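You operate a simulated robot arm through the tools that you are given. There is no shell and no other tool.

You run a simulated two-armed robot. Do the job below in one go: nothing can be reset, and whatever is moved stays where it is left.

TASK
Pick up the cream wash bag with one hand, pass it to the other hand and put it on the front counter.

The check looks at the end state, three seconds after you hand in, the way a careful person would. Anything else that was tipped, shoved, dropped, spilled or broken makes it a failure.

THE ROBOT
Two 7-joint arms with two-finger parallel grippers on one trunk, on a base that drives. Base frame: it is fixed to the floor where the robot stands at the start and does not move with it; the origin is under the middle of the robot, x ahead of it, y to its left, z up. Lengths are in m, angles in rad, forces in N, time in s.
The left shoulder is at the start at [0.06, 0.143, 0.952], the right one opposite. With the tool pointing down near the work surface each hand reaches from about 0.3 to 0.72 m from the robot's upright axis, wherever it stands, measured 20 degrees to its own side. Places, roughly: front counter [0.9, -1.3, 0.9]. Payload 1.57 kg a hand.
The tool frame of a hand sits at the grasp point between the pads (the TCP): z along the fingers, y along the line on which they close. The tips reach 0.03 m beyond it. The gripper opens to 0.11 m. The fingers are 0.024 m wide and 0.012 m thick; the gripper's body (0.048 by 0.112 m) begins 0.078 m behind the TCP.
Orientation is told as [roll, pitch, yaw] about the base's x, y, z axes, in that order, counted from this pose: with the fingers straight down and closing along the base's y, the tool's x points along the base's -x, its y along +y and its z along -z.

THE INTERFACE
- The arms move only by the tool move_arm. It takes "left_commands", "right_commands" or both (then of equal length, played together; a hand with none holds still); each is a list of rows, each an object of numbers (a shift or turn left out is 0, a gripper value left out holds the last): "dx", "dy", "dz": the shift along the tool's x, y, z in m; "ax", "ay", "az": the turn, a rotation vector about the tool's x, y, z in rad; "gripper": the closure in counts, from 0 (fully open) to 255 (shut). In form: [{"dx": .., "dy": .., "dz": .., "ax": .., "ay": .., "az": .., "gripper": ..}, ...]. A call has 1 to 20 rows; each row shifts and turns the commanded pose from where the row before left it, along the tool's axes as they then stand. Rows are played at 5 a second. More than 0.05 m and 0.15 rad between two rows, or a gripper value outside its range, and nothing of the call is played. Where a pose cannot be reached the arm comes as near as it can. A force on the tool above 40 N (or 10 N above the force at the start of the call, whichever is more), or a blocked arm, ends the call early, and 0.2 s more pass. The fingers move at their own pace (about 0.045 m/s each) and stop on an object; they squeeze with about 43 N. The grip force told is the motor's: it shows also when the fingers shut on nothing. Time passes only in rows, and 0.2 s behind the last, so rows that do not move let the fingers close. The reply holds the time, the measured pose of the TCP, the force on the tool along the base axes, the opening and the grip force, in the units named above and with some noise, with the torque about the TCP (base axes, N m) and any sound that the robot's microphone picked up.
- Cameras (640 x 400 px; columns grow to the right, rows downward): "scene" is now at [0.0402, -0.0622, 1.563]; the picture's right is [-0.52, -0.85, 0.00], its down [-0.64, 0.39, -0.66] and it looks along [0.56, -0.34, -0.75] (base axes); focal length 275 px, centre (320, 200). "left" rides on the left gripper at [0.07, -0.016, -0.141] in its tool frame; the picture's right is [0.23, 0.97, 0.00], its down [-0.85, 0.20, -0.48] and it looks along [-0.47, 0.11, 0.88] (tool axes); focal length 222 px, centre (320, 200). "right" rides on the right gripper at [0.07, 0.016, -0.141] in its tool frame; the picture's right is [-0.23, 0.97, 0.00], its down [-0.86, -0.20, -0.48] and it looks along [-0.47, -0.11, 0.88] (tool axes); focal length 222 px, centre (320, 200). There is no depth. A picture from a camera that has moved, and an enlarged one, comes with that camera's place and axes in the base frame and with its lens. The place of the scene camera against the robot may be out by one fixed shift of up to 0.025 m in any direction.
- grab_frame(camera): a new picture of that camera. The clock stands still meanwhile.
- move_column(by): slides the trunk up (or, below 0, down) by that many m; the arms and the scene camera ride with it, the base frame stays. It gives what a move gives, with no picture.
- base_move(legs): drives the robot by 1 to 6 legs, each [ahead, left, turn to the left] in m, m and rad, along the robot's own axes; the way and the turn of a leg run together, so that a leg with both is an arc; at most 1.5 m and 3.142 rad a leg. The arms and the cameras ride along, it lands a little off, and it stops where it bumps. It gives what a move gives.
- aim_head(pan, tilt): turns the head with the scene camera to pan (to the left, within 1.501 rad either way) and tilt (down, from -0.506 to 1.204), counted from straight ahead of the robot. It gives what a move gives.
- close_up(camera, box): a new picture of the part [left, top, right, bottom] of that camera's present view, enlarged. The clock stands still meanwhile.
- sign_off(): hands the job in; it is judged then, once.

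Nothing tells you exact positions but the pictures and the camera data. Unless the task says otherwise, let go and move clear before handing in.

The tools are called after "Call:" by a JSON object that holds its "name" and its "arguments". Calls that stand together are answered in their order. move_arm: Moves the arms, as the interface text tells. Its arguments: {"type":"object","properties":{"left_commands":{"type":"array","items":{"type":"object","properties":{"dx":{"type":"number"},"dy":{"type":"number"},"dz":{"type":"number"},"ax":{"type":"number"},"ay":{"type":"number"},"az":{"type":"number"},"gripper":{"type":"number"}}}},"right_commands":{"type":"array","items":{"type":"object","properties":{"dx":{"type":"number"},"dy":{"type":"number"},"dz":{"type":"number"},"ax":{"type":"number"},"ay":{"type":"number"},"az":{"type":"number"},"gripper":{"type":"number"}}}}},"required":[]} The other tools are called the same way: move_column (by) slides the trunk up or down; base_move (legs) drives the base; aim_head (pan, tilt) turns the head that bears the scene camera; grab_frame (camera) takes a picture; close_up (camera, box) takes an enlarged picture of a part of a camera's view; sign_off () hands the job in.

At the start:

```text
time_s: 0.0
left_position: [0.4595, 0.0426, 1.0815]
left_ee_rot: [0.0, 0.0, -0.001]
left_force: [0.4, -1.1, -0.7]
left_torque: [-0.02, -0.02, -0.02]
left_grip_width: 0.1101
left_gripper_force: 0.1
right_position: [0.3655, -0.387, 1.1414]
right_ee_rot: [0.0, 0.001, 0.0]
right_force: [-0.1, -0.1, 0.5]
right_torque: [0.01, 0.0, 0.0]
right_grip_width: 0.1102
right_gripper_force: 0.0
trunk travel left (down, up): [-0.551, 0.039]
robot x, y, heading: [-0.0006, -0.0002, 0.001]
head pan, tilt: [-0.546, 0.853]
```

scene: 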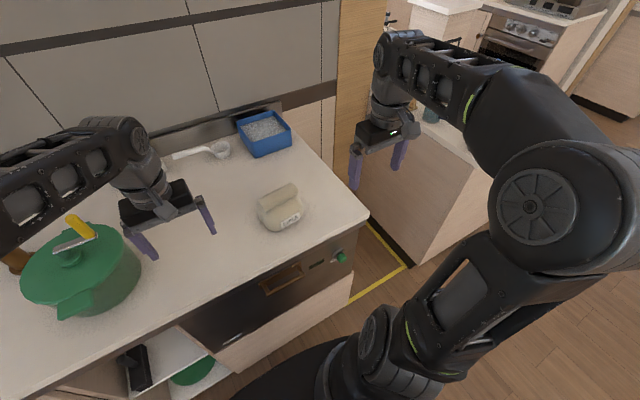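
right: 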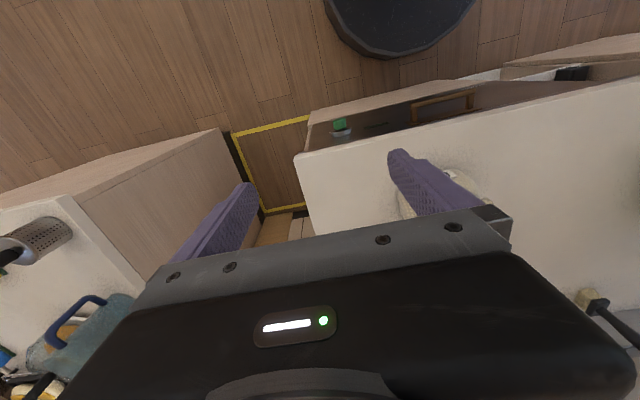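
left: 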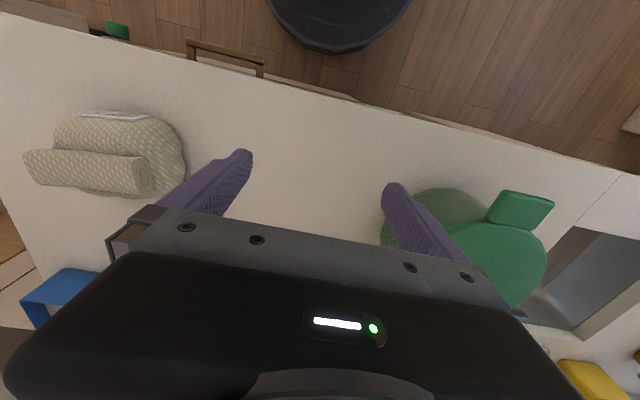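

The cream wash bag lies on the counter ahead, at about [0.545, -0.225, 0.93], with a blue tray behind it and a green pot to its left. I'll look around first, at the bag up close and then towards the front counter on the right.

Call:
{"name": "close_up", "arguments": {"camera": "scene", "box": [220, 150, 360, 250]}}

Call:
{"name": "close_up", "arguments": {"camera": "left", "box": [0, 80, 240, 230]}}

Call:
{"name": "aim_head", "arguments": {"pan": -1.0, "tilt": 0.45}}

Call:
{"name": "grab_frame", "arguments": {"camera": "scene"}}

```text
4.00 times, centred on (290, 200) of scene
camera zoom: at [0.0402, -0.0622, 1.563], right [-0.52, -0.85, 0.0], down [-0.64, 0.39, -0.66], along [0.56, -0.34, -0.75], focal length 1098 px, centre (440, 200)
```

zoom: 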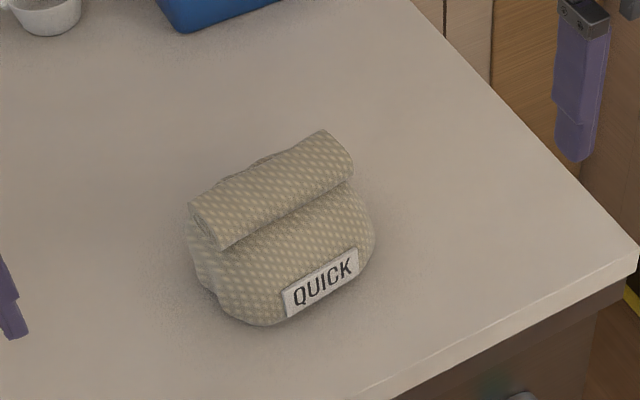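

```text
2.67 times, centred on (120, 155) of left
camera zoom: at [0.3904, 0.0263, 1.2235], right [-0.23, 0.97, 0.0], down [0.85, 0.2, 0.48], along [0.47, 0.11, -0.88], focal length 592 px, centre (853, 320)
```

zoom: 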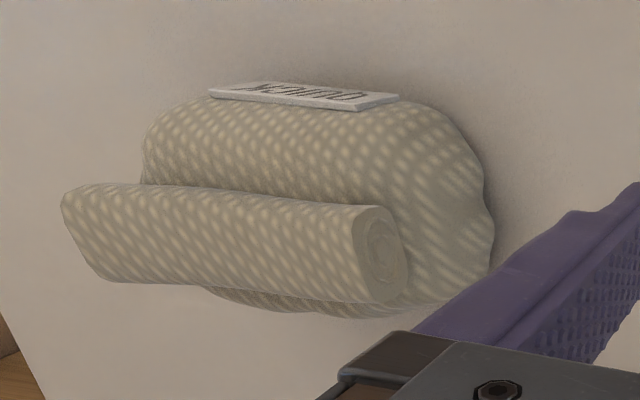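

```text
time_s: 0.9
left_position: [0.4589, 0.0407, 1.081]
left_ee_rot: [0.001, 0.0, 0.0]
left_force: [-0.8, -0.1, -0.1]
left_torque: [-0.01, 0.0, -0.02]
left_grip_width: 0.1101
left_gripper_force: 0.0
right_position: [0.3636, -0.3877, 1.1418]
right_ee_rot: [0.0, -0.001, -0.001]
right_force: [-1.0, 1.4, 0.1]
right_torque: [0.02, 0.02, 0.0]
right_grip_width: 0.11
right_gripper_force: 0.1
trunk travel left (down, up): [-0.551, 0.039]
robot x, y, heading: [0.0004, 0.0005, 0.003]
head pan, tilt: [-1.0, 0.45]
```

```text
taken
camera scene: at [0.0232, -0.099, 1.5976], right [-0.84, -0.54, 0.0], down [-0.24, 0.37, -0.9], along [0.49, -0.76, -0.44], focal length 275 px, centre (320, 200)
```

scene: 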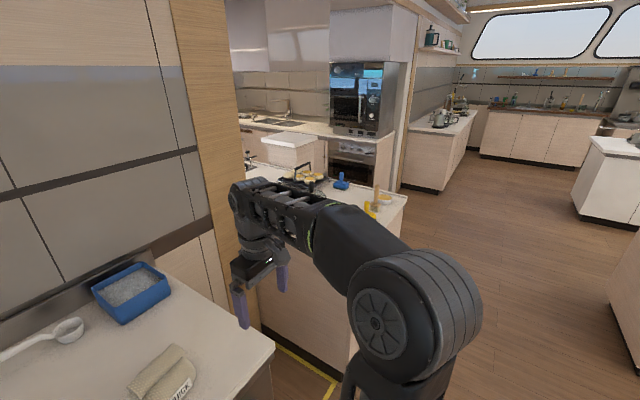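

The front counter seems to be the block to the right, at roughly x 0.43 to 1.3 and y -1.0 to -1.6. The bag's roll-top looks like the best place to grip, with its axis about along y, so I'll first turn both hands to close across the roll and use the wrist cameras for a better look.

Call:
{"name": "move_arm", "arguments": {"left_commands": [{"az": 0.1428}, {"az": 0.1428}, {"az": 0.1428}, {"az": 0.1428}, {"az": 0.1428}, {"az": 0.1428}, {"az": 0.1428}, {"az": 0.1428}, {"az": 0.1428}, {"az": 0.1428}, {"az": 0.1428}, {"ay": -0.15}, {"ay": -0.15}, {"ay": -0.15}, {"ay": -0.15}], "right_commands": [{"az": -0.1428}, {"az": -0.1428}, {"az": -0.1428}, {"az": -0.1428}, {"az": -0.1428}, {"az": -0.1428}, {"az": -0.1428}, {"az": -0.1428}, {"az": -0.1428}, {"az": -0.1428}, {"az": -0.1428}, {"ay": -0.15}, {"ay": -0.15}, {"ay": -0.15}, {"ay": -0.15}]}}

Call:
{"name": "aim_head", "arguments": {"pan": -0.4, "tilt": 0.85}}

Call:
{"name": "grab_frame", "arguments": {"camera": "scene"}}

Call:
{"name": "grab_frame", "arguments": {"camera": "left"}}

Call:
{"name": "grab_frame", "arguments": {"camera": "right"}}

```text
time_s: 4.1
left_position: [0.4582, 0.0414, 1.0817]
left_ee_rot: [0.003, -0.602, -1.573]
left_force: [-0.1, 0.1, 0.1]
left_torque: [-0.01, -0.01, -0.02]
left_grip_width: 0.1101
left_gripper_force: 0.0
right_position: [0.3688, -0.3748, 1.0941]
right_ee_rot: [-0.031, -0.381, 1.569]
right_force: [-0.5, -0.3, -0.2]
right_torque: [0.01, -0.01, 0.01]
right_grip_width: 0.1101
right_gripper_force: 0.1
right hand out of reach, approached as far as the arm can: row 12, 13, 14, 15
trunk travel left (down, up): [-0.551, 0.039]
robot x, y, heading: [-0.0024, 0.0007, 0.0]
head pan, tilt: [-1.0, 0.45]
```

```text
time_s: 5.1
left_position: [0.4581, 0.0419, 1.0803]
left_ee_rot: [-0.001, -0.599, -1.57]
left_force: [-0.2, -0.3, 0.5]
left_torque: [0.0, 0.0, 0.01]
left_grip_width: 0.11
left_gripper_force: 0.0
right_position: [0.3676, -0.3758, 1.0946]
right_ee_rot: [-0.028, -0.378, 1.563]
right_force: [0.5, -0.5, -0.8]
right_torque: [0.02, -0.02, 0.0]
right_grip_width: 0.1101
right_gripper_force: 0.0
trunk travel left (down, up): [-0.551, 0.039]
robot x, y, heading: [0.0004, 0.0028, -0.0]
head pan, tilt: [-0.4, 0.85]
```

```text
taken
camera scene: at [0.0456, -0.0522, 1.5633], right [-0.39, -0.92, 0.0], down [-0.69, 0.29, -0.66], along [0.61, -0.26, -0.75], focal length 275 px, centre (320, 200)
```

scene: 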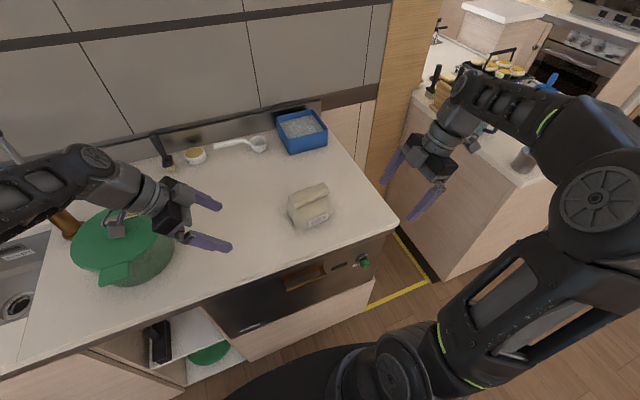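

```text
taken
camera left: at [0.4433, 0.1795, 1.1597], right [0.97, 0.19, -0.13], down [0.2, -0.44, 0.88], along [0.11, -0.88, -0.46], focal length 222 px, centre (320, 200)
```

left: 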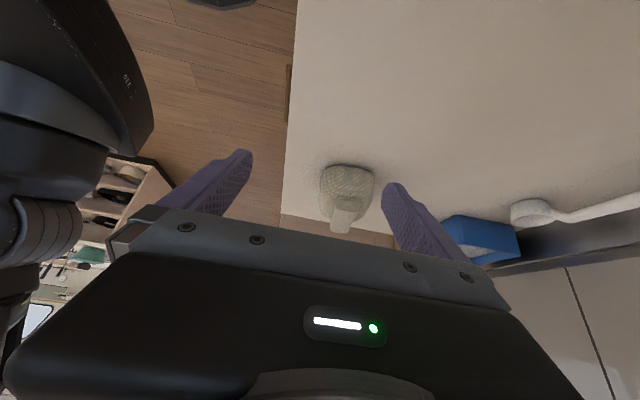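

```text
taken
camera right: at [0.3474, -0.492, 1.1997], right [-0.97, 0.23, 0.06], down [0.19, 0.61, 0.77], along [0.14, 0.76, -0.64], focal length 222 px, centre (320, 200)
```

right: 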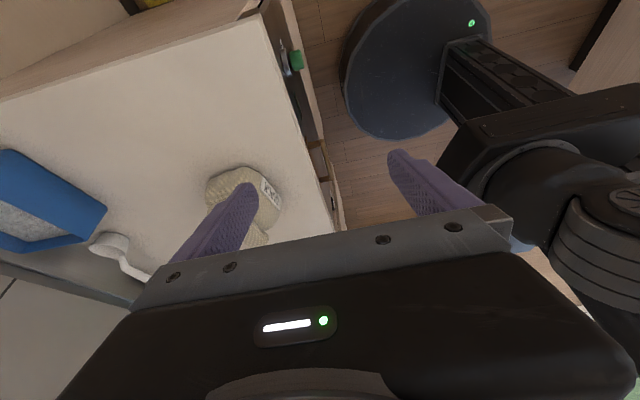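

Call:
{"name": "close_up", "arguments": {"camera": "left", "box": [290, 140, 410, 240]}}

Call:
{"name": "close_up", "arguments": {"camera": "right", "box": [180, 150, 300, 250]}}

Call:
{"name": "close_up", "arguments": {"camera": "scene", "box": [250, 160, 370, 240]}}

```text
4.00 times, centred on (350, 190) of left
camera zoom: at [0.4433, 0.1795, 1.1597], right [0.97, 0.19, -0.13], down [0.2, -0.44, 0.88], along [0.11, -0.88, -0.46], focal length 888 px, centre (200, 240)
```

zoom: 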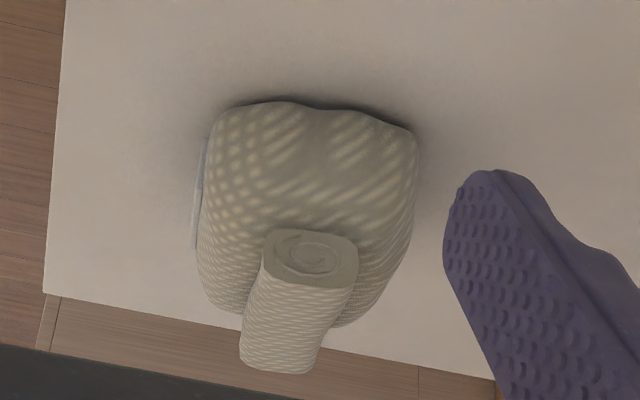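

```text
4.00 times, centred on (240, 200) of right
camera zoom: at [0.3474, -0.492, 1.1997], right [-0.97, 0.23, 0.06], down [0.19, 0.61, 0.77], along [0.14, 0.76, -0.64], focal length 888 px, centre (640, 200)
```

zoom: 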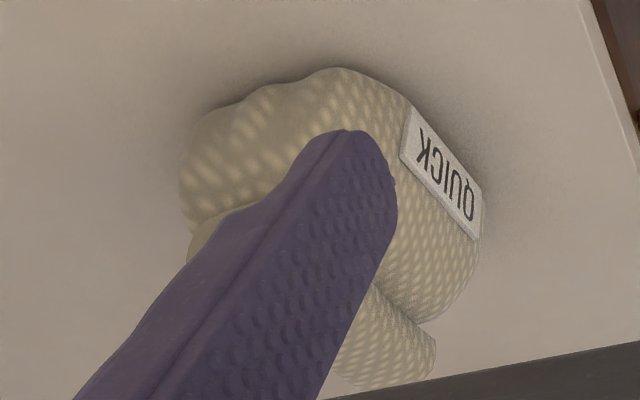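

```text
5.00 times, centred on (310, 200) of scene
camera zoom: at [0.0456, -0.0522, 1.5633], right [-0.39, -0.92, 0.0], down [-0.69, 0.29, -0.66], along [0.61, -0.26, -0.75], focal length 1373 px, centre (370, 200)
```

zoom: 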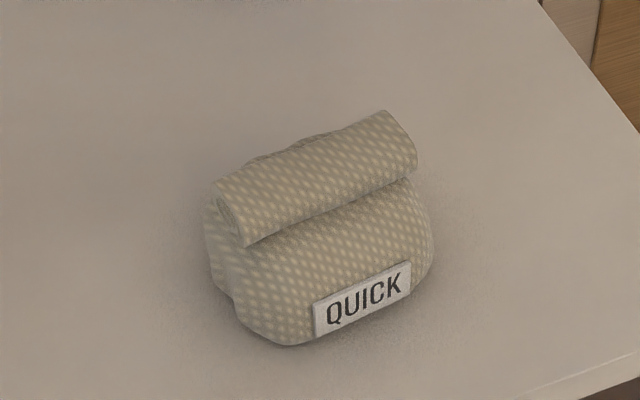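

The roll sits on top of the bag, centred near [0.540, -0.206, 0.985], about 0.12 m long and 0.04 m thick, with its axis about 7° off the y axis. I'll level the right hand again, since its tilt was out of reach, and line its yaw up with the roll.

Call:
{"name": "move_arm", "arguments": {"right_commands": [{"ay": 0.15}, {"ay": 0.15}, {"ay": 0.15}, {"ay": 0.15}, {"az": -0.127}]}}

```text
time_s: 6.3
left_position: [0.4591, 0.0418, 1.0804]
left_ee_rot: [0.001, -0.599, -1.57]
left_force: [0.0, -0.2, 0.1]
left_torque: [0.0, -0.02, 0.01]
left_grip_width: 0.1099
left_gripper_force: 0.1
right_position: [0.369, -0.374, 1.0949]
right_ee_rot: [0.0, 0.223, 1.684]
right_force: [-0.5, 1.1, -0.2]
right_torque: [0.0, 0.02, -0.02]
right_grip_width: 0.1097
right_gripper_force: 0.1
trunk travel left (down, up): [-0.551, 0.039]
robot x, y, heading: [-0.0001, 0.0001, -0.002]
head pan, tilt: [-0.4, 0.85]
```

The right arm snapped to its nearest reachable pose, leaving 0.22 rad of tilt. I'll take that out and carry the open right hand to a hover over the right half of the roll.

Call:
{"name": "move_arm", "arguments": {"right_commands": [{"ay": -0.1115, "dz": -0.01}, {"ay": -0.1115, "dz": -0.01}, {"dx": -0.02125, "dy": -0.0315}, {"dx": -0.02125, "dy": -0.0315}, {"dx": -0.02125, "dy": -0.0315}, {"dx": -0.02125, "dy": -0.0315}, {"dx": -0.02125, "dy": -0.0315}, {"dx": -0.02125, "dy": -0.0315}, {}]}}

Call:
{"name": "grab_frame", "arguments": {"camera": "scene"}}

Call:
{"name": "grab_frame", "arguments": {"camera": "right"}}

Call:
{"name": "grab_frame", "arguments": {"camera": "left"}}

```text
time_s: 8.3
left_position: [0.4581, 0.0408, 1.081]
left_ee_rot: [0.001, -0.599, -1.57]
left_force: [-0.5, -0.8, 0.2]
left_torque: [0.02, -0.01, -0.01]
left_grip_width: 0.1099
left_gripper_force: 0.0
right_position: [0.5394, -0.2239, 1.1121]
right_ee_rot: [0.0, -0.001, 1.682]
right_force: [0.0, 0.1, 0.1]
right_torque: [0.06, -0.05, -0.02]
right_grip_width: 0.1099
right_gripper_force: 0.0
trunk travel left (down, up): [-0.551, 0.039]
robot x, y, heading: [-0.0011, -0.0005, -0.002]
head pan, tilt: [-0.4, 0.85]
```

```text
taken
camera scene: at [0.0451, -0.0532, 1.5633], right [-0.39, -0.92, 0.0], down [-0.69, 0.29, -0.66], along [0.61, -0.26, -0.75], focal length 275 px, centre (320, 200)
```

scene: 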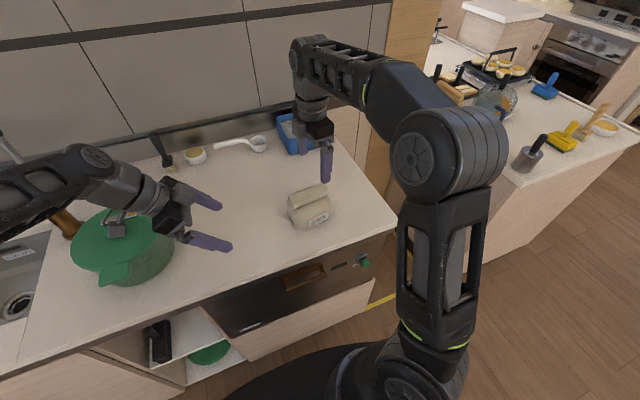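

```text
taken
camera right: at [0.5304, -0.2944, 1.2538], right [-0.99, 0.12, 0.0], down [0.1, 0.87, 0.48], along [0.06, 0.48, -0.88], focal length 222 px, centre (320, 200)
```

right: 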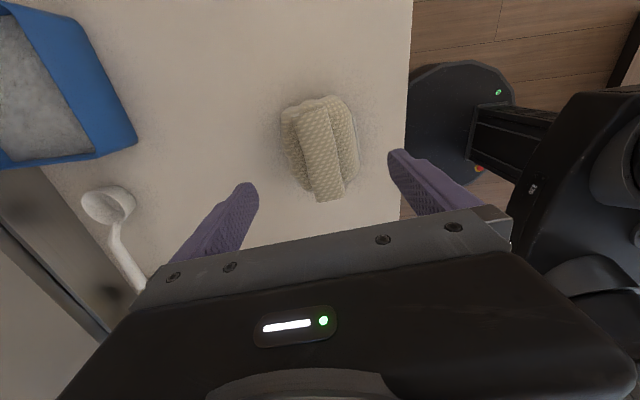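

```text
taken
camera left: at [0.4429, 0.1786, 1.1599], right [0.97, 0.19, -0.13], down [0.2, -0.44, 0.88], along [0.11, -0.88, -0.46], focal length 222 px, centre (320, 200)
```

left: 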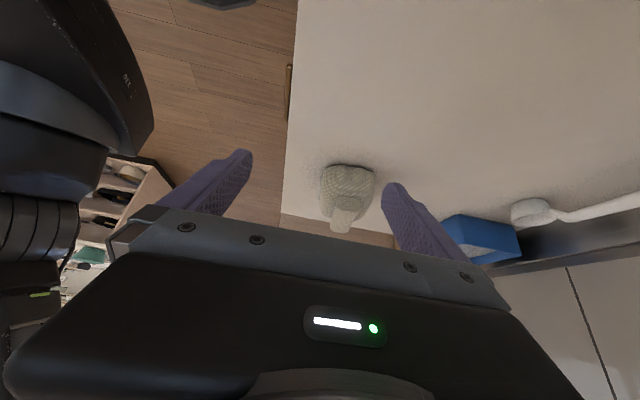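

The right hand hovers over the bag and the roll lies between the fingers. I'll zoom in to fix the roll's place and direction before going down.

Call:
{"name": "close_up", "arguments": {"camera": "right", "box": [260, 80, 380, 220]}}

Call:
{"name": "close_up", "arguments": {"camera": "scene", "box": [420, 30, 640, 200]}}

```text
2.86 times, centred on (320, 150) of right
camera zoom: at [0.5304, -0.2944, 1.2538], right [-0.99, 0.12, 0.0], down [0.1, 0.87, 0.48], along [0.06, 0.48, -0.88], focal length 635 px, centre (320, 343)
```

zoom: 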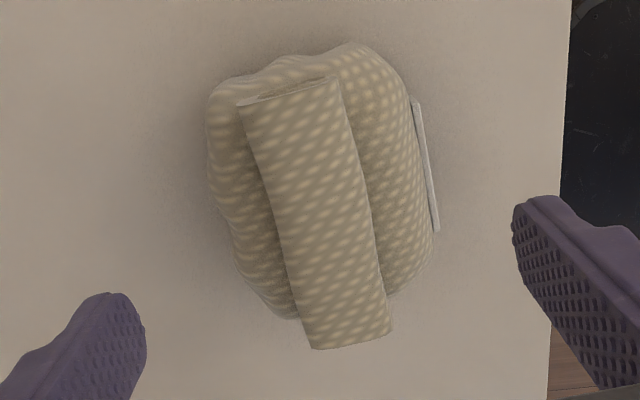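

```text
2.35 times, centred on (530, 115) of scene
camera zoom: at [0.0451, -0.0532, 1.5633], right [-0.39, -0.92, 0.0], down [-0.69, 0.29, -0.66], along [0.61, -0.26, -0.75], focal length 646 px, centre (-174, 400)
```

zoom: 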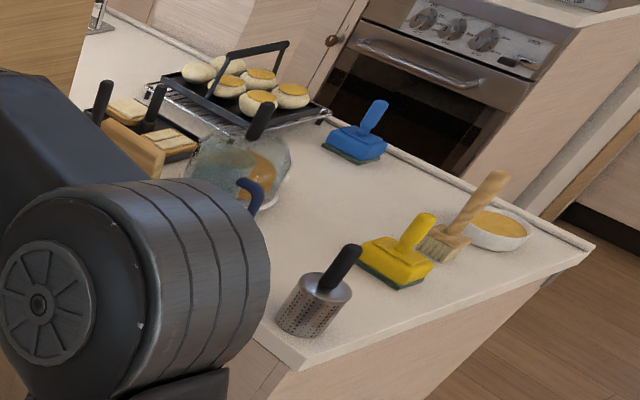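

The roll's axis passes 3 mm from the hand's centre line and its top is at about z 1.00. The body's shoulders reach about z 0.97, so I'll go down to TCP z 1.00 and check the force before closing.

Call:
{"name": "move_arm", "arguments": {"right_commands": [{"dy": -0.003, "dz": 0.02}, {"dz": 0.02}, {"dz": 0.02}, {"dz": 0.02}, {"dz": 0.015}, {"dz": 0.01}, {"dz": 0.007}, {}]}}

Call:
{"name": "grab_frame", "arguments": {"camera": "right"}}

Call:
{"name": "close_up", "arguments": {"camera": "left", "box": [270, 120, 430, 240]}}

```text
time_s: 10.1
left_position: [0.457, 0.0426, 1.0816]
left_ee_rot: [0.001, -0.6, -1.57]
left_force: [0.2, 0.7, -0.1]
left_torque: [-0.02, 0.01, -0.04]
left_grip_width: 0.1101
left_gripper_force: 0.1
right_position: [0.5468, -0.2226, 1.0018]
right_ee_rot: [0.001, -0.001, 1.686]
right_force: [-0.8, 0.8, 0.6]
right_torque: [0.01, 0.01, -0.03]
right_grip_width: 0.1102
right_gripper_force: 0.1
trunk travel left (down, up): [-0.551, 0.039]
robot x, y, heading: [0.0023, 0.0045, -0.002]
head pan, tilt: [-0.4, 0.85]
```

```text
taken
camera right: at [0.5373, -0.2934, 1.1428], right [-0.99, 0.12, 0.0], down [0.1, 0.87, 0.48], along [0.06, 0.48, -0.88], focal length 222 px, centre (320, 200)
```

right: 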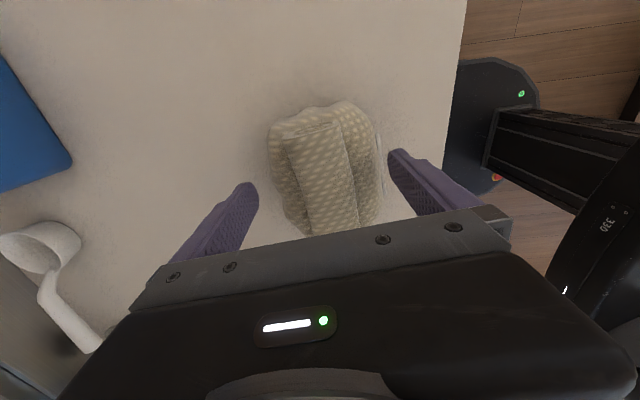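

```text
3.33 times, centred on (350, 180) of left
camera zoom: at [0.4433, 0.1797, 1.1596], right [0.97, 0.19, -0.13], down [0.2, -0.44, 0.88], along [0.11, -0.88, -0.46], focal length 740 px, centre (220, 267)
```

zoom: 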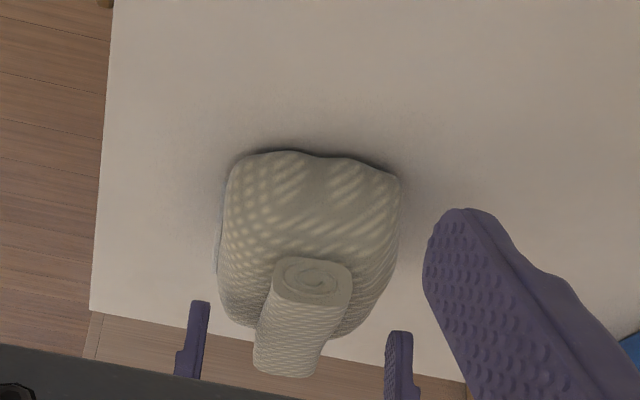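

The fingers straddle the roll with the tips at about z 0.972 and no contact force. I'll close on it.

Call:
{"name": "move_arm", "arguments": {"right_commands": [{"gripper": 255}, {}, {}, {}, {}, {}, {}, {}]}}

Call:
{"name": "grab_frame", "arguments": {"camera": "right"}}

Call:
{"name": "close_up", "arguments": {"camera": "left", "box": [270, 120, 430, 240]}}

```text
time_s: 11.9
left_position: [0.4578, 0.0414, 1.0812]
left_ee_rot: [0.002, -0.6, -1.571]
left_force: [0.3, 0.2, -1.0]
left_torque: [0.02, -0.01, -0.03]
left_grip_width: 0.1098
left_gripper_force: 0.1
right_position: [0.5452, -0.2224, 1.0039]
right_ee_rot: [-0.003, 0.001, 1.684]
right_force: [1.9, -3.9, 27.0]
right_torque: [0.09, 1.0, 0.27]
right_grip_width: 0.0484
right_gripper_force: 43.0
trunk travel left (down, up): [-0.551, 0.039]
robot x, y, heading: [-0.0002, 0.0003, -0.0]
head pan, tilt: [-0.4, 0.85]
```

```text
taken
camera right: at [0.5362, -0.2934, 1.1451], right [-0.99, 0.12, 0.0], down [0.1, 0.87, 0.48], along [0.06, 0.48, -0.88], focal length 222 px, centre (320, 200)
```

right: 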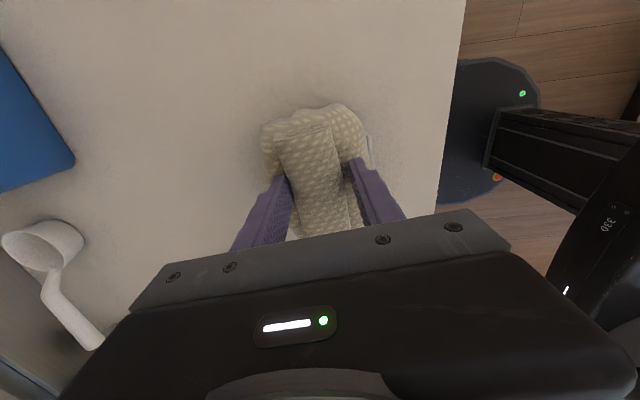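

```text
3.33 times, centred on (350, 180) of left
camera zoom: at [0.4419, 0.1799, 1.1604], right [0.97, 0.19, -0.13], down [0.2, -0.44, 0.88], along [0.11, -0.88, -0.46], focal length 740 px, centre (220, 267)
```

zoom: 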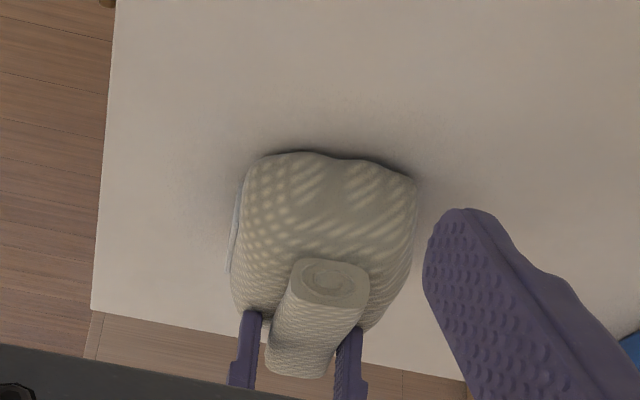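

The fingers stopped at 0.048 m with 27 N pushing the hand up, so the tips are wedged on the body's shoulders rather than flat on the roll. I'll ease the hand up a few millimetres and let the grip settle.

Call:
{"name": "move_arm", "arguments": {"right_commands": [{"dz": -0.002}, {}, {"dz": -0.002}, {}, {}]}}

Call:
{"name": "close_up", "arguments": {"camera": "left", "box": [270, 120, 430, 240]}}

```text
time_s: 13.1
left_position: [0.4591, 0.0415, 1.0817]
left_ee_rot: [0.0, -0.6, -1.571]
left_force: [0.1, -0.1, -0.1]
left_torque: [-0.02, 0.04, 0.0]
left_grip_width: 0.11
left_gripper_force: 0.0
right_position: [0.5447, -0.2224, 1.0042]
right_ee_rot: [0.004, -0.001, 1.685]
right_force: [1.6, 0.8, 0.3]
right_torque: [0.12, 0.04, -0.05]
right_grip_width: 0.0417
right_gripper_force: 42.7
trunk travel left (down, up): [-0.551, 0.039]
robot x, y, heading: [-0.0016, -0.0024, -0.0]
head pan, tilt: [-0.4, 0.85]
```

```text
3.33 times, centred on (350, 180) of left
camera zoom: at [0.4434, 0.1799, 1.1593], right [0.97, 0.19, -0.13], down [0.2, -0.44, 0.88], along [0.11, -0.88, -0.46], focal length 740 px, centre (220, 267)
```

zoom: 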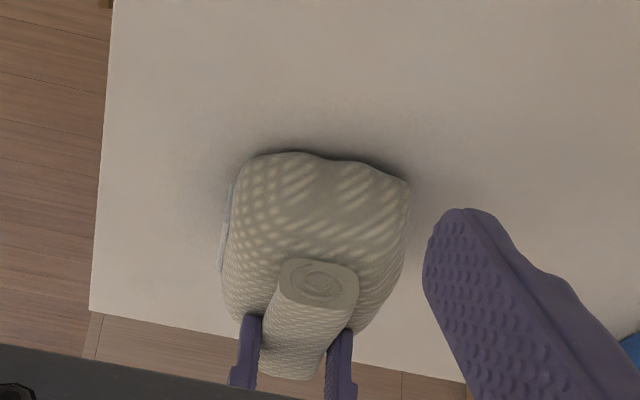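

The grip now sits at 0.042 m on the roll with almost no load. I'll do a small test lift.

Call:
{"name": "move_arm", "arguments": {"right_commands": [{"dz": -0.005}, {"dz": -0.01}, {"dz": -0.01}, {"dz": -0.01}, {}, {}]}}

Call:
{"name": "grab_frame", "arguments": {"camera": "left"}}

Call:
{"name": "grab_frame", "arguments": {"camera": "right"}}

Call:
{"name": "grab_frame", "arguments": {"camera": "scene"}}

```text
time_s: 14.5
left_position: [0.4578, 0.0414, 1.0815]
left_ee_rot: [0.001, -0.598, -1.571]
left_force: [0.1, -0.1, 0.1]
left_torque: [0.02, 0.0, -0.03]
left_grip_width: 0.1099
left_gripper_force: 0.0
right_position: [0.5467, -0.2237, 1.042]
right_ee_rot: [0.0, -0.002, 1.684]
right_force: [-0.2, -0.2, -3.0]
right_torque: [-0.04, -0.03, -0.02]
right_grip_width: 0.042
right_gripper_force: 42.7
trunk travel left (down, up): [-0.551, 0.039]
robot x, y, heading: [-0.0011, 0.0012, -0.005]
head pan, tilt: [-0.4, 0.85]
```

```text
taken
camera left: at [0.4435, 0.1795, 1.1595], right [0.97, 0.19, -0.13], down [0.2, -0.44, 0.88], along [0.11, -0.88, -0.46], focal length 222 px, centre (320, 200)
```

left: 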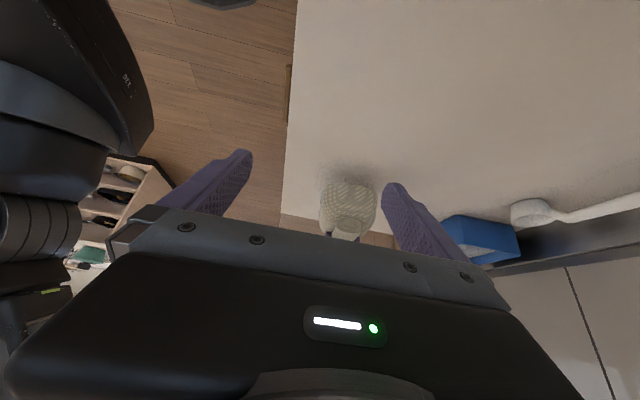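

```text
taken
camera right: at [0.5375, -0.2943, 1.1831], right [-0.99, 0.12, 0.0], down [0.1, 0.87, 0.48], along [0.05, 0.48, -0.88], focal length 222 px, centre (320, 200)
```

right: 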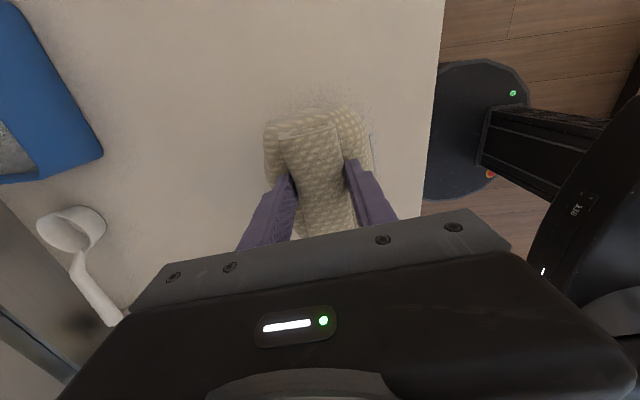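

```text
taken
camera scene: at [0.0458, -0.0522, 1.5632], right [-0.39, -0.92, 0.0], down [-0.69, 0.29, -0.66], along [0.61, -0.26, -0.75], focal length 275 px, centre (320, 200)
```

scene: 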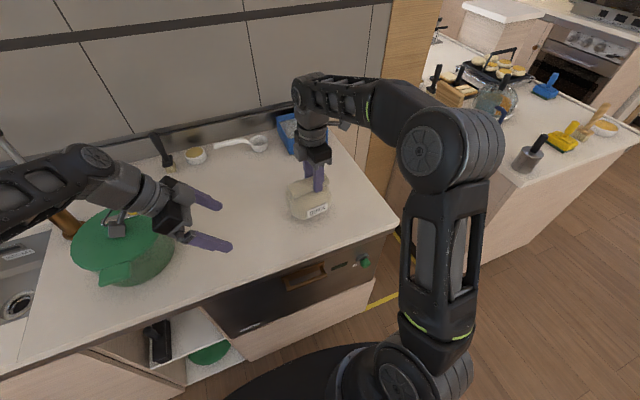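

The bag is lifted cleanly and weighs about 3 N, with little torque. I'll bring it to a handover spot near the robot's centre line, with the left hand waiting above and to the left, tilted and lined up with the roll.

Call:
{"name": "move_arm", "arguments": {"left_commands": [{"dx": -0.01213, "dy": 0.00933, "dz": -0.0331}, {"dx": -0.01213, "dy": 0.00933, "dz": -0.0331}, {"dx": -0.01213, "dy": 0.00933, "dz": -0.0331}, {"ax": -0.065, "az": -0.095}, {}, {}, {}, {}, {}], "right_commands": [{"dz": -0.019}, {"dz": -0.019}, {}, {"dx": -0.0356, "dy": 0.0053}, {"dx": -0.0356, "dy": 0.0053}, {"dx": -0.0356, "dy": 0.0053}, {"dx": -0.0356, "dy": 0.0053}, {"dx": -0.0355, "dy": 0.0053}, {}]}}

Call:
{"name": "grab_frame", "arguments": {"camera": "scene"}}

Call:
{"name": "grab_frame", "arguments": {"camera": "left"}}

Call:
{"name": "grab_frame", "arguments": {"camera": "right"}}

```text
time_s: 16.5
left_position: [0.4868, 0.066, 1.1816]
left_ee_rot: [0.0, -0.599, -1.455]
left_force: [-0.6, -1.2, 0.0]
left_torque: [0.02, -0.02, -0.03]
left_grip_width: 0.11
left_gripper_force: 0.1
right_position: [0.5012, -0.0476, 1.0765]
right_ee_rot: [0.0, -0.002, 1.686]
right_force: [0.0, 0.0, -2.3]
right_torque: [-0.05, -0.03, 0.0]
right_grip_width: 0.0414
right_gripper_force: 42.9
trunk travel left (down, up): [-0.551, 0.039]
robot x, y, heading: [0.0005, -0.0007, 0.001]
head pan, tilt: [-0.4, 0.85]
```

```text
taken
camera scene: at [0.046, -0.0526, 1.5632], right [-0.39, -0.92, 0.0], down [-0.69, 0.29, -0.66], along [0.61, -0.26, -0.75], focal length 275 px, centre (320, 200)
```

scene: 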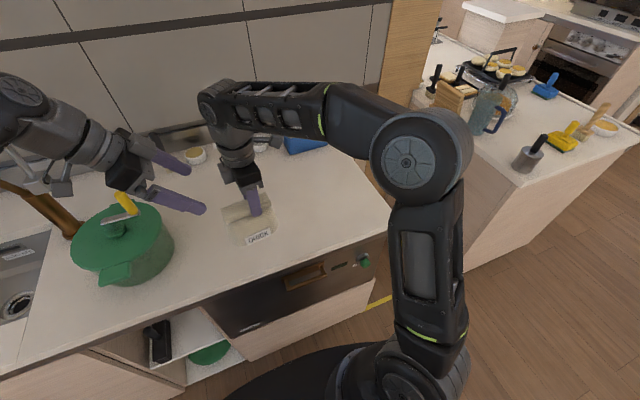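

```text
taken
camera left: at [0.4567, 0.2024, 1.2615], right [0.95, 0.3, -0.13], down [0.25, -0.41, 0.88], along [0.21, -0.86, -0.46], focal length 222 px, centre (320, 200)
```

left: 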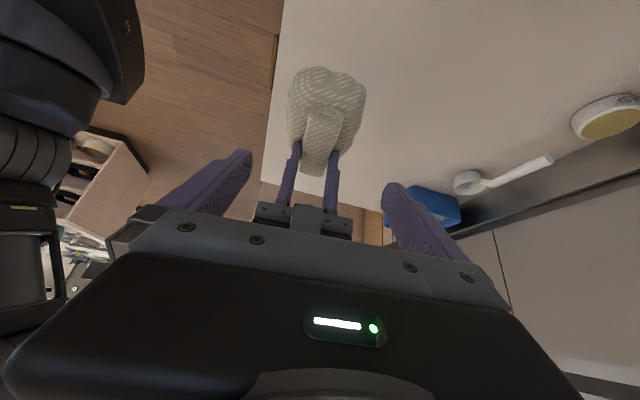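

```text
taken
camera right: at [0.492, -0.1189, 1.218], right [-0.99, 0.12, 0.0], down [0.1, 0.87, 0.48], along [0.05, 0.48, -0.88], focal length 222 px, centre (320, 200)
```

right: 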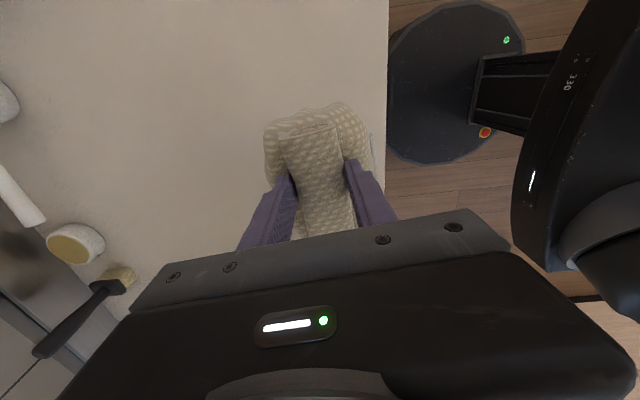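

The bag is in place in front of the left hand, whose camera sees the roll's near end between the fingers. I'll zoom in to place the left grip.

Call:
{"name": "close_up", "arguments": {"camera": "left", "box": [260, 50, 400, 220]}}

Call:
{"name": "close_up", "arguments": {"camera": "scene", "box": [130, 120, 310, 260]}}

```text
2.35 times, centred on (330, 135) of left
camera zoom: at [0.4567, 0.2024, 1.2615], right [0.95, 0.3, -0.13], down [0.25, -0.41, 0.88], along [0.21, -0.86, -0.46], focal length 523 px, centre (296, 353)
```

zoom: 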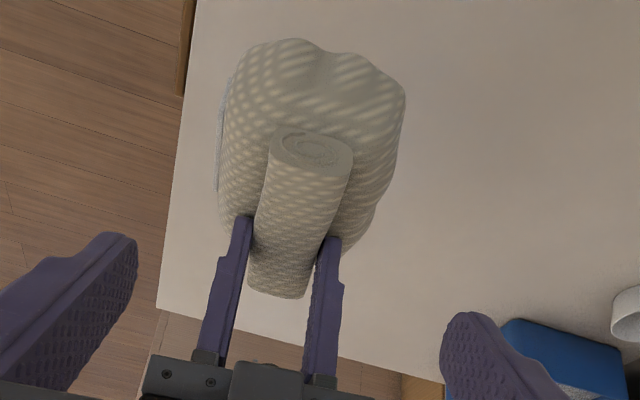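

```text
2.86 times, centred on (220, 190) of scene
camera zoom: at [0.046, -0.0526, 1.5632], right [-0.39, -0.92, 0.0], down [-0.69, 0.29, -0.66], along [0.61, -0.26, -0.75], focal length 784 px, centre (606, 229)
```

zoom: 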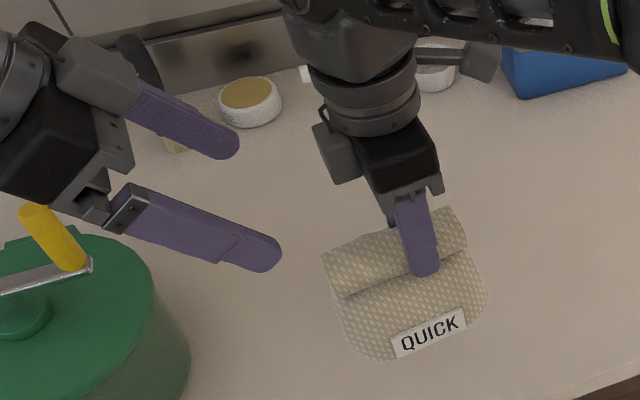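

The roll's near end is at about [0.492, 0.028, 1.058], so there is 0.076 m of roll to the left of the right hand. I'll bring the left hand in along its finger axis to a point 0.05 m left of the right grip, stopping short to check.

Call:
{"name": "move_arm", "arguments": {"left_commands": [{"dx": 0.0006, "dy": 0.0003, "dz": 0.02}, {"dx": 0.0007, "dy": 0.0003, "dz": 0.02}, {"dx": 0.0006, "dy": 0.0003, "dz": 0.02}, {"dx": 0.0007, "dy": 0.0003, "dz": 0.02}, {"dx": 0.0006, "dz": 0.015}, {}]}}

Call:
{"name": "grab_frame", "arguments": {"camera": "left"}}

Call:
{"name": "close_up", "arguments": {"camera": "scene", "box": [130, 120, 310, 260]}}

Call:
{"name": "grab_frame", "arguments": {"camera": "right"}}

```text
time_s: 17.9
left_position: [0.4955, 0.0184, 1.1042]
left_ee_rot: [0.0, -0.6, -1.456]
left_force: [-0.3, 0.1, 0.0]
left_torque: [0.02, -0.01, -0.03]
left_grip_width: 0.1099
left_gripper_force: 0.0
right_position: [0.5016, -0.048, 1.0757]
right_ee_rot: [-0.001, -0.003, 1.684]
right_force: [-0.7, -0.4, -3.3]
right_torque: [-0.05, 0.0, -0.01]
right_grip_width: 0.0415
right_gripper_force: 42.6
trunk travel left (down, up): [-0.551, 0.039]
robot x, y, heading: [0.0005, -0.0019, 0.001]
head pan, tilt: [-0.4, 0.85]
```

```text
taken
camera left: at [0.4631, 0.1535, 1.1821], right [0.95, 0.3, -0.13], down [0.25, -0.41, 0.88], along [0.21, -0.86, -0.46], focal length 222 px, centre (320, 200)
```

left: 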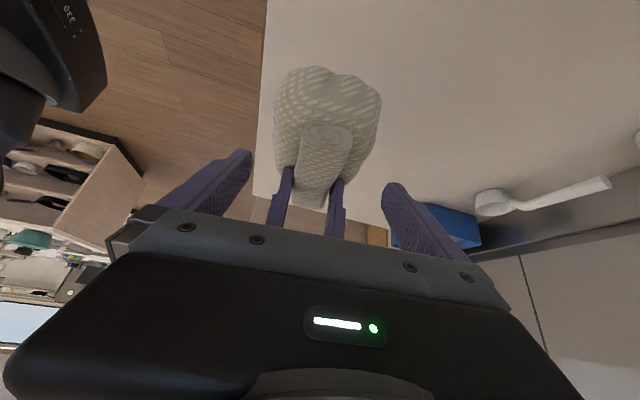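

```text
2.86 times, centred on (220, 190) of scene
camera zoom: at [0.0457, -0.0519, 1.5632], right [-0.39, -0.92, 0.0], down [-0.69, 0.29, -0.66], along [0.61, -0.26, -0.75], focal length 784 px, centre (606, 229)
```

zoom: 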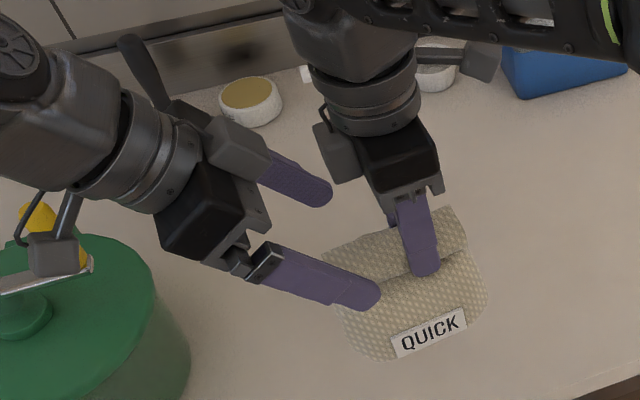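

```text
taken
camera right: at [0.4919, -0.1187, 1.2183], right [-0.99, 0.12, 0.0], down [0.1, 0.87, 0.48], along [0.05, 0.48, -0.88], focal length 222 px, centre (320, 200)
```

right: 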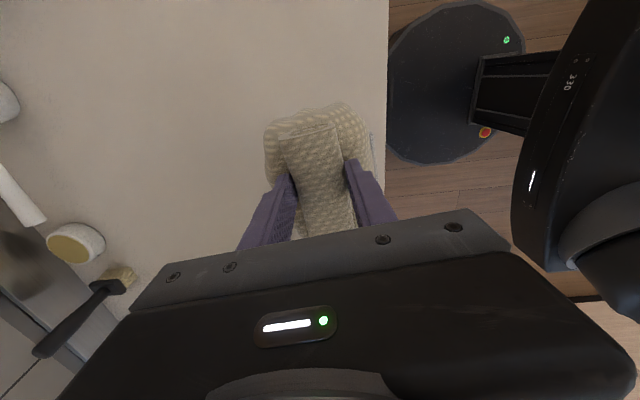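

Both hands are clear of each other. I'll go in the last 3 cm and then close the left fingers on the roll's left end, with the right hand still holding.

Call:
{"name": "move_arm", "arguments": {"left_commands": [{"dx": 0.003, "dy": -0.001, "dz": 0.014}, {"dx": 0.003, "dy": -0.001, "dz": 0.0135}, {}]}}

Call:
{"name": "grab_frame", "arguments": {"camera": "left"}}

Call:
{"name": "close_up", "arguments": {"camera": "scene", "box": [170, 140, 310, 260]}}

```text
time_s: 18.7
left_position: [0.4929, 0.0088, 1.0774]
left_ee_rot: [0.001, -0.598, -1.457]
left_force: [0.1, 1.0, 0.4]
left_torque: [0.0, -0.02, 0.0]
left_grip_width: 0.11
left_gripper_force: 0.1
right_position: [0.4998, -0.0475, 1.0784]
right_ee_rot: [0.001, -0.001, 1.685]
right_force: [-0.3, -0.1, -3.3]
right_torque: [-0.03, 0.0, 0.0]
right_grip_width: 0.0415
right_gripper_force: 43.3
trunk travel left (down, up): [-0.551, 0.039]
robot x, y, heading: [-0.001, 0.0005, 0.001]
head pan, tilt: [-0.4, 0.85]
```

```text
taken
camera left: at [0.4617, 0.1441, 1.1555], right [0.95, 0.3, -0.13], down [0.25, -0.41, 0.88], along [0.21, -0.86, -0.46], focal length 222 px, centre (320, 200)
```

left: 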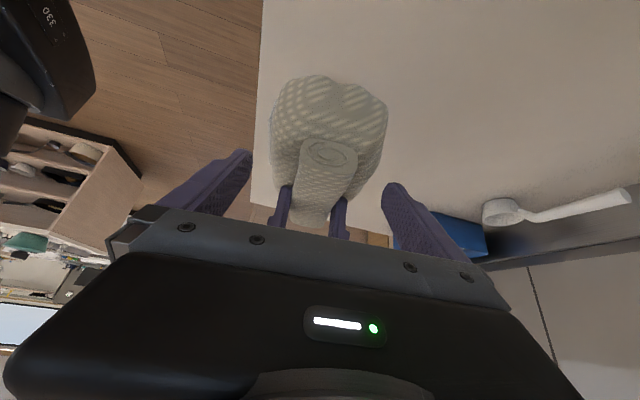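

```text
3.33 times, centred on (240, 200) of scene
camera zoom: at [0.0458, -0.052, 1.5632], right [-0.39, -0.92, 0.0], down [-0.69, 0.29, -0.66], along [0.61, -0.26, -0.75], focal length 915 px, centre (587, 200)
```

zoom: 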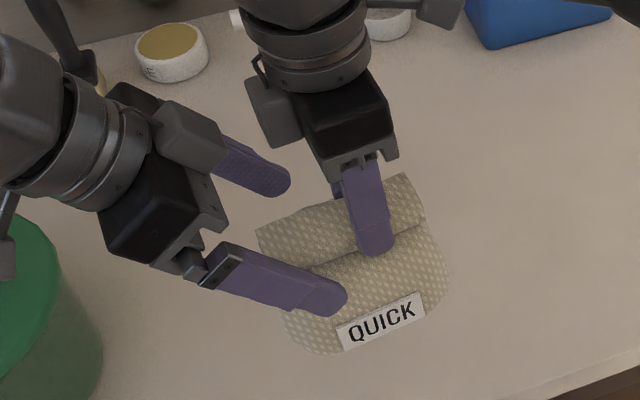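

The left fingers straddle the roll's left end with a gap to the right fingers. I'll close the left hand.

Call:
{"name": "move_arm", "arguments": {"left_commands": [{"gripper": 255}, {}, {}, {}, {}, {}, {}, {}]}}

Call:
{"name": "grab_frame", "arguments": {"camera": "left"}}

Call:
{"name": "close_up", "arguments": {"camera": "scene", "box": [170, 140, 310, 260]}}

```text
time_s: 20.5
left_position: [0.4934, 0.0087, 1.0775]
left_ee_rot: [0.003, -0.598, -1.456]
left_force: [8.5, 1.2, -1.3]
left_torque: [0.01, -0.24, 0.04]
left_grip_width: 0.0417
left_gripper_force: 42.9
right_position: [0.5008, -0.048, 1.0764]
right_ee_rot: [0.001, -0.002, 1.683]
right_force: [-8.2, 0.9, 0.6]
right_torque: [0.13, 0.2, 0.43]
right_grip_width: 0.0413
right_gripper_force: 43.4
trunk travel left (down, up): [-0.551, 0.039]
robot x, y, heading: [0.0016, -0.0014, -0.001]
head pan, tilt: [-0.4, 0.85]
```

```text
taken
camera left: at [0.462, 0.1443, 1.1556], right [0.95, 0.3, -0.13], down [0.25, -0.41, 0.88], along [0.21, -0.86, -0.46], focal length 222 px, centre (320, 200)
```

left: 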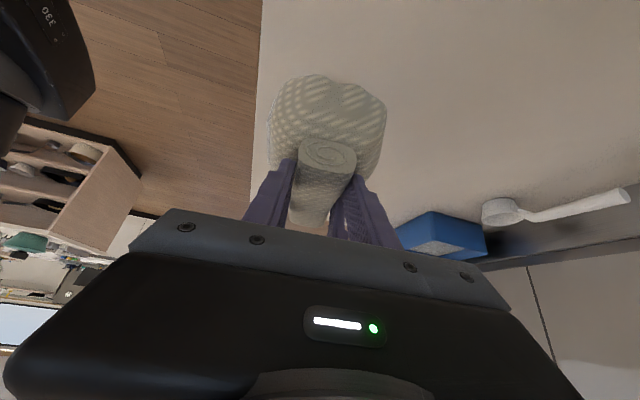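

```text
3.33 times, centred on (240, 200) of scene
camera zoom: at [0.0458, -0.052, 1.5632], right [-0.39, -0.92, 0.0], down [-0.69, 0.29, -0.66], along [0.61, -0.26, -0.75], focal length 915 px, centre (587, 200)
```

zoom: 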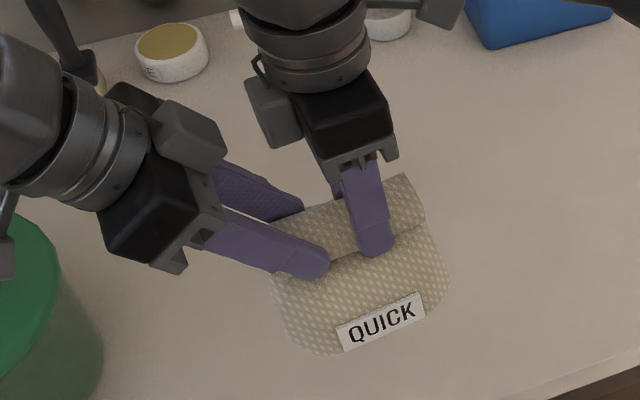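

The left hand now holds the roll firmly at 0.042 m, with only small forces between the hands. I'll open the right hand and watch the left hand take the load.

Call:
{"name": "move_arm", "arguments": {"right_commands": [{"gripper": 150}, {}, {"gripper": 0}, {}, {}, {}, {}, {}]}}

Call:
{"name": "close_up", "arguments": {"camera": "scene", "box": [170, 140, 310, 260]}}

Call:
{"name": "grab_frame", "arguments": {"camera": "right"}}

```text
time_s: 22.3
left_position: [0.493, 0.0091, 1.0773]
left_ee_rot: [-0.001, -0.6, -1.456]
left_force: [-0.1, 0.6, -0.3]
left_torque: [0.1, 0.01, 0.02]
left_grip_width: 0.0415
left_gripper_force: 42.8
right_position: [0.5005, -0.0488, 1.0772]
right_ee_rot: [-0.001, -0.002, 1.684]
right_force: [-0.4, -0.4, 0.9]
right_torque: [-0.01, 0.0, 0.03]
right_grip_width: 0.1098
right_gripper_force: 0.0
trunk travel left (down, up): [-0.551, 0.039]
robot x, y, heading: [-0.003, -0.0017, -0.002]
head pan, tilt: [-0.4, 0.85]
```

```text
3.33 times, centred on (240, 200) of scene
camera zoom: at [0.0458, -0.052, 1.5632], right [-0.39, -0.92, 0.0], down [-0.69, 0.29, -0.66], along [0.61, -0.26, -0.75], focal length 915 px, centre (587, 200)
```

zoom: 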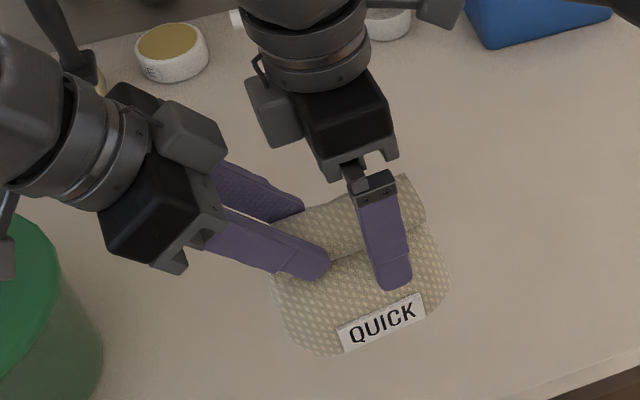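

```text
taken
camera right: at [0.492, -0.1188, 1.2182], right [-0.99, 0.12, 0.0], down [0.1, 0.87, 0.48], along [0.05, 0.48, -0.88], focal length 222 px, centre (320, 200)
```

right: 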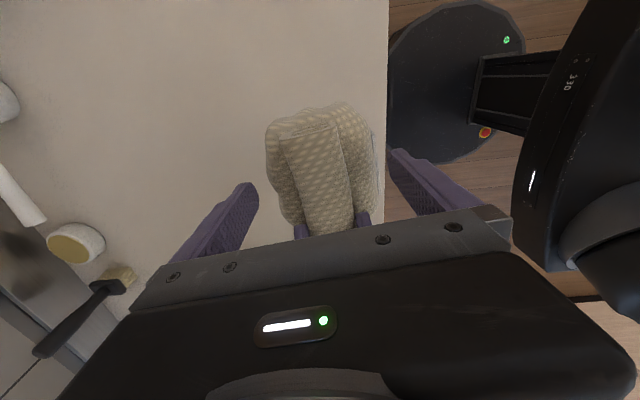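

The left hand holds the bag alone and it hasn't moved. I'll lift the right hand straight up, then take it back to its own side.

Call:
{"name": "move_arm", "arguments": {"right_commands": [{"dz": -0.03}, {"dz": -0.04}, {"dz": -0.04}, {"dx": 0.04}, {"dx": 0.04}, {"dx": 0.04}, {"dx": 0.04}, {"dx": 0.04}, {"dx": 0.04}, {}]}}

Call:
{"name": "grab_frame", "arguments": {"camera": "scene"}}

Call:
{"name": "grab_frame", "arguments": {"camera": "right"}}

Call:
{"name": "grab_frame", "arguments": {"camera": "left"}}

```text
time_s: 24.5
left_position: [0.4935, 0.0083, 1.0768]
left_ee_rot: [0.0, -0.597, -1.455]
left_force: [-0.2, -0.8, -1.1]
left_torque: [0.12, 0.03, -0.02]
left_grip_width: 0.0415
left_gripper_force: 43.0
right_position: [0.5275, -0.248, 1.1227]
right_ee_rot: [-0.001, -0.003, 1.686]
right_force: [1.1, 0.0, 0.3]
right_torque: [-0.01, -0.02, -0.02]
right_grip_width: 0.11
right_gripper_force: 0.0
right hand out of reach, approached as far as the arm can: row 2, 3, 8, 9
trunk travel left (down, up): [-0.551, 0.039]
robot x, y, heading: [-0.0007, 0.0002, -0.003]
head pan, tilt: [-0.4, 0.85]
```

```text
taken
camera scene: at [0.0459, -0.0521, 1.5632], right [-0.39, -0.92, 0.0], down [-0.69, 0.29, -0.66], along [0.61, -0.26, -0.75], focal length 275 px, centre (320, 200)
```

scene: 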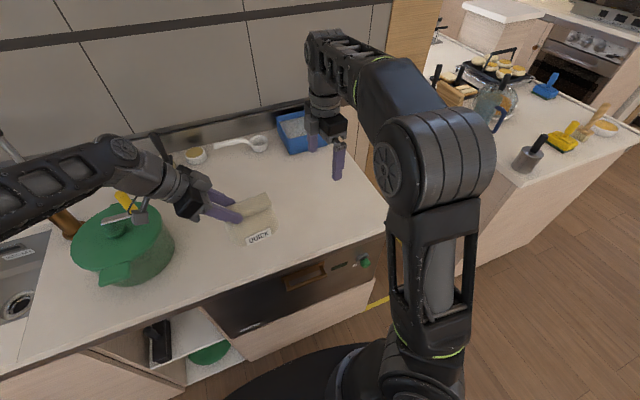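

```text
taken
camera right: at [0.5203, -0.3189, 1.2633], right [-0.99, 0.12, 0.0], down [0.1, 0.87, 0.48], along [0.06, 0.48, -0.88], focal length 222 px, centre (320, 200)
```

right: 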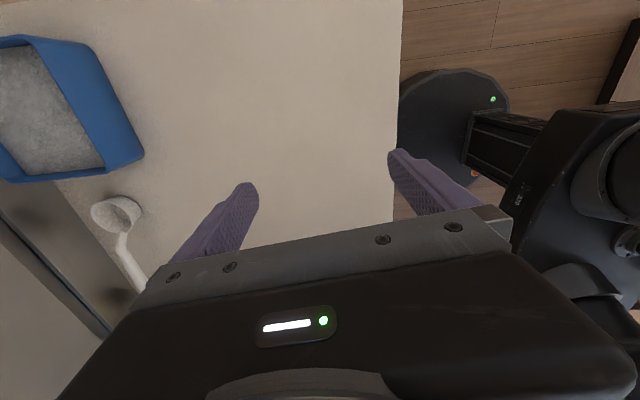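

```text
taken
camera left: at [0.4617, 0.144, 1.1556], right [0.95, 0.3, -0.13], down [0.25, -0.41, 0.88], along [0.21, -0.86, -0.46], focal length 222 px, centre (320, 200)
```

left: 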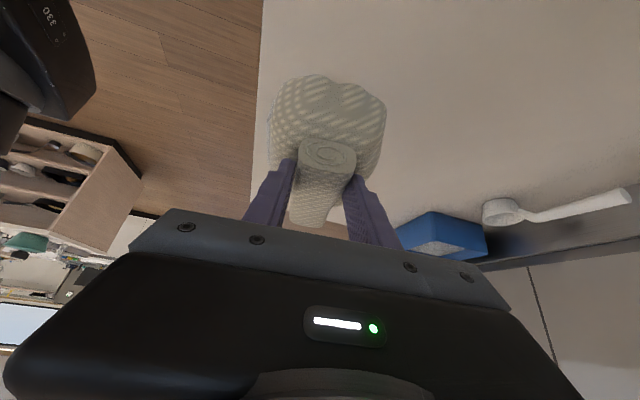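

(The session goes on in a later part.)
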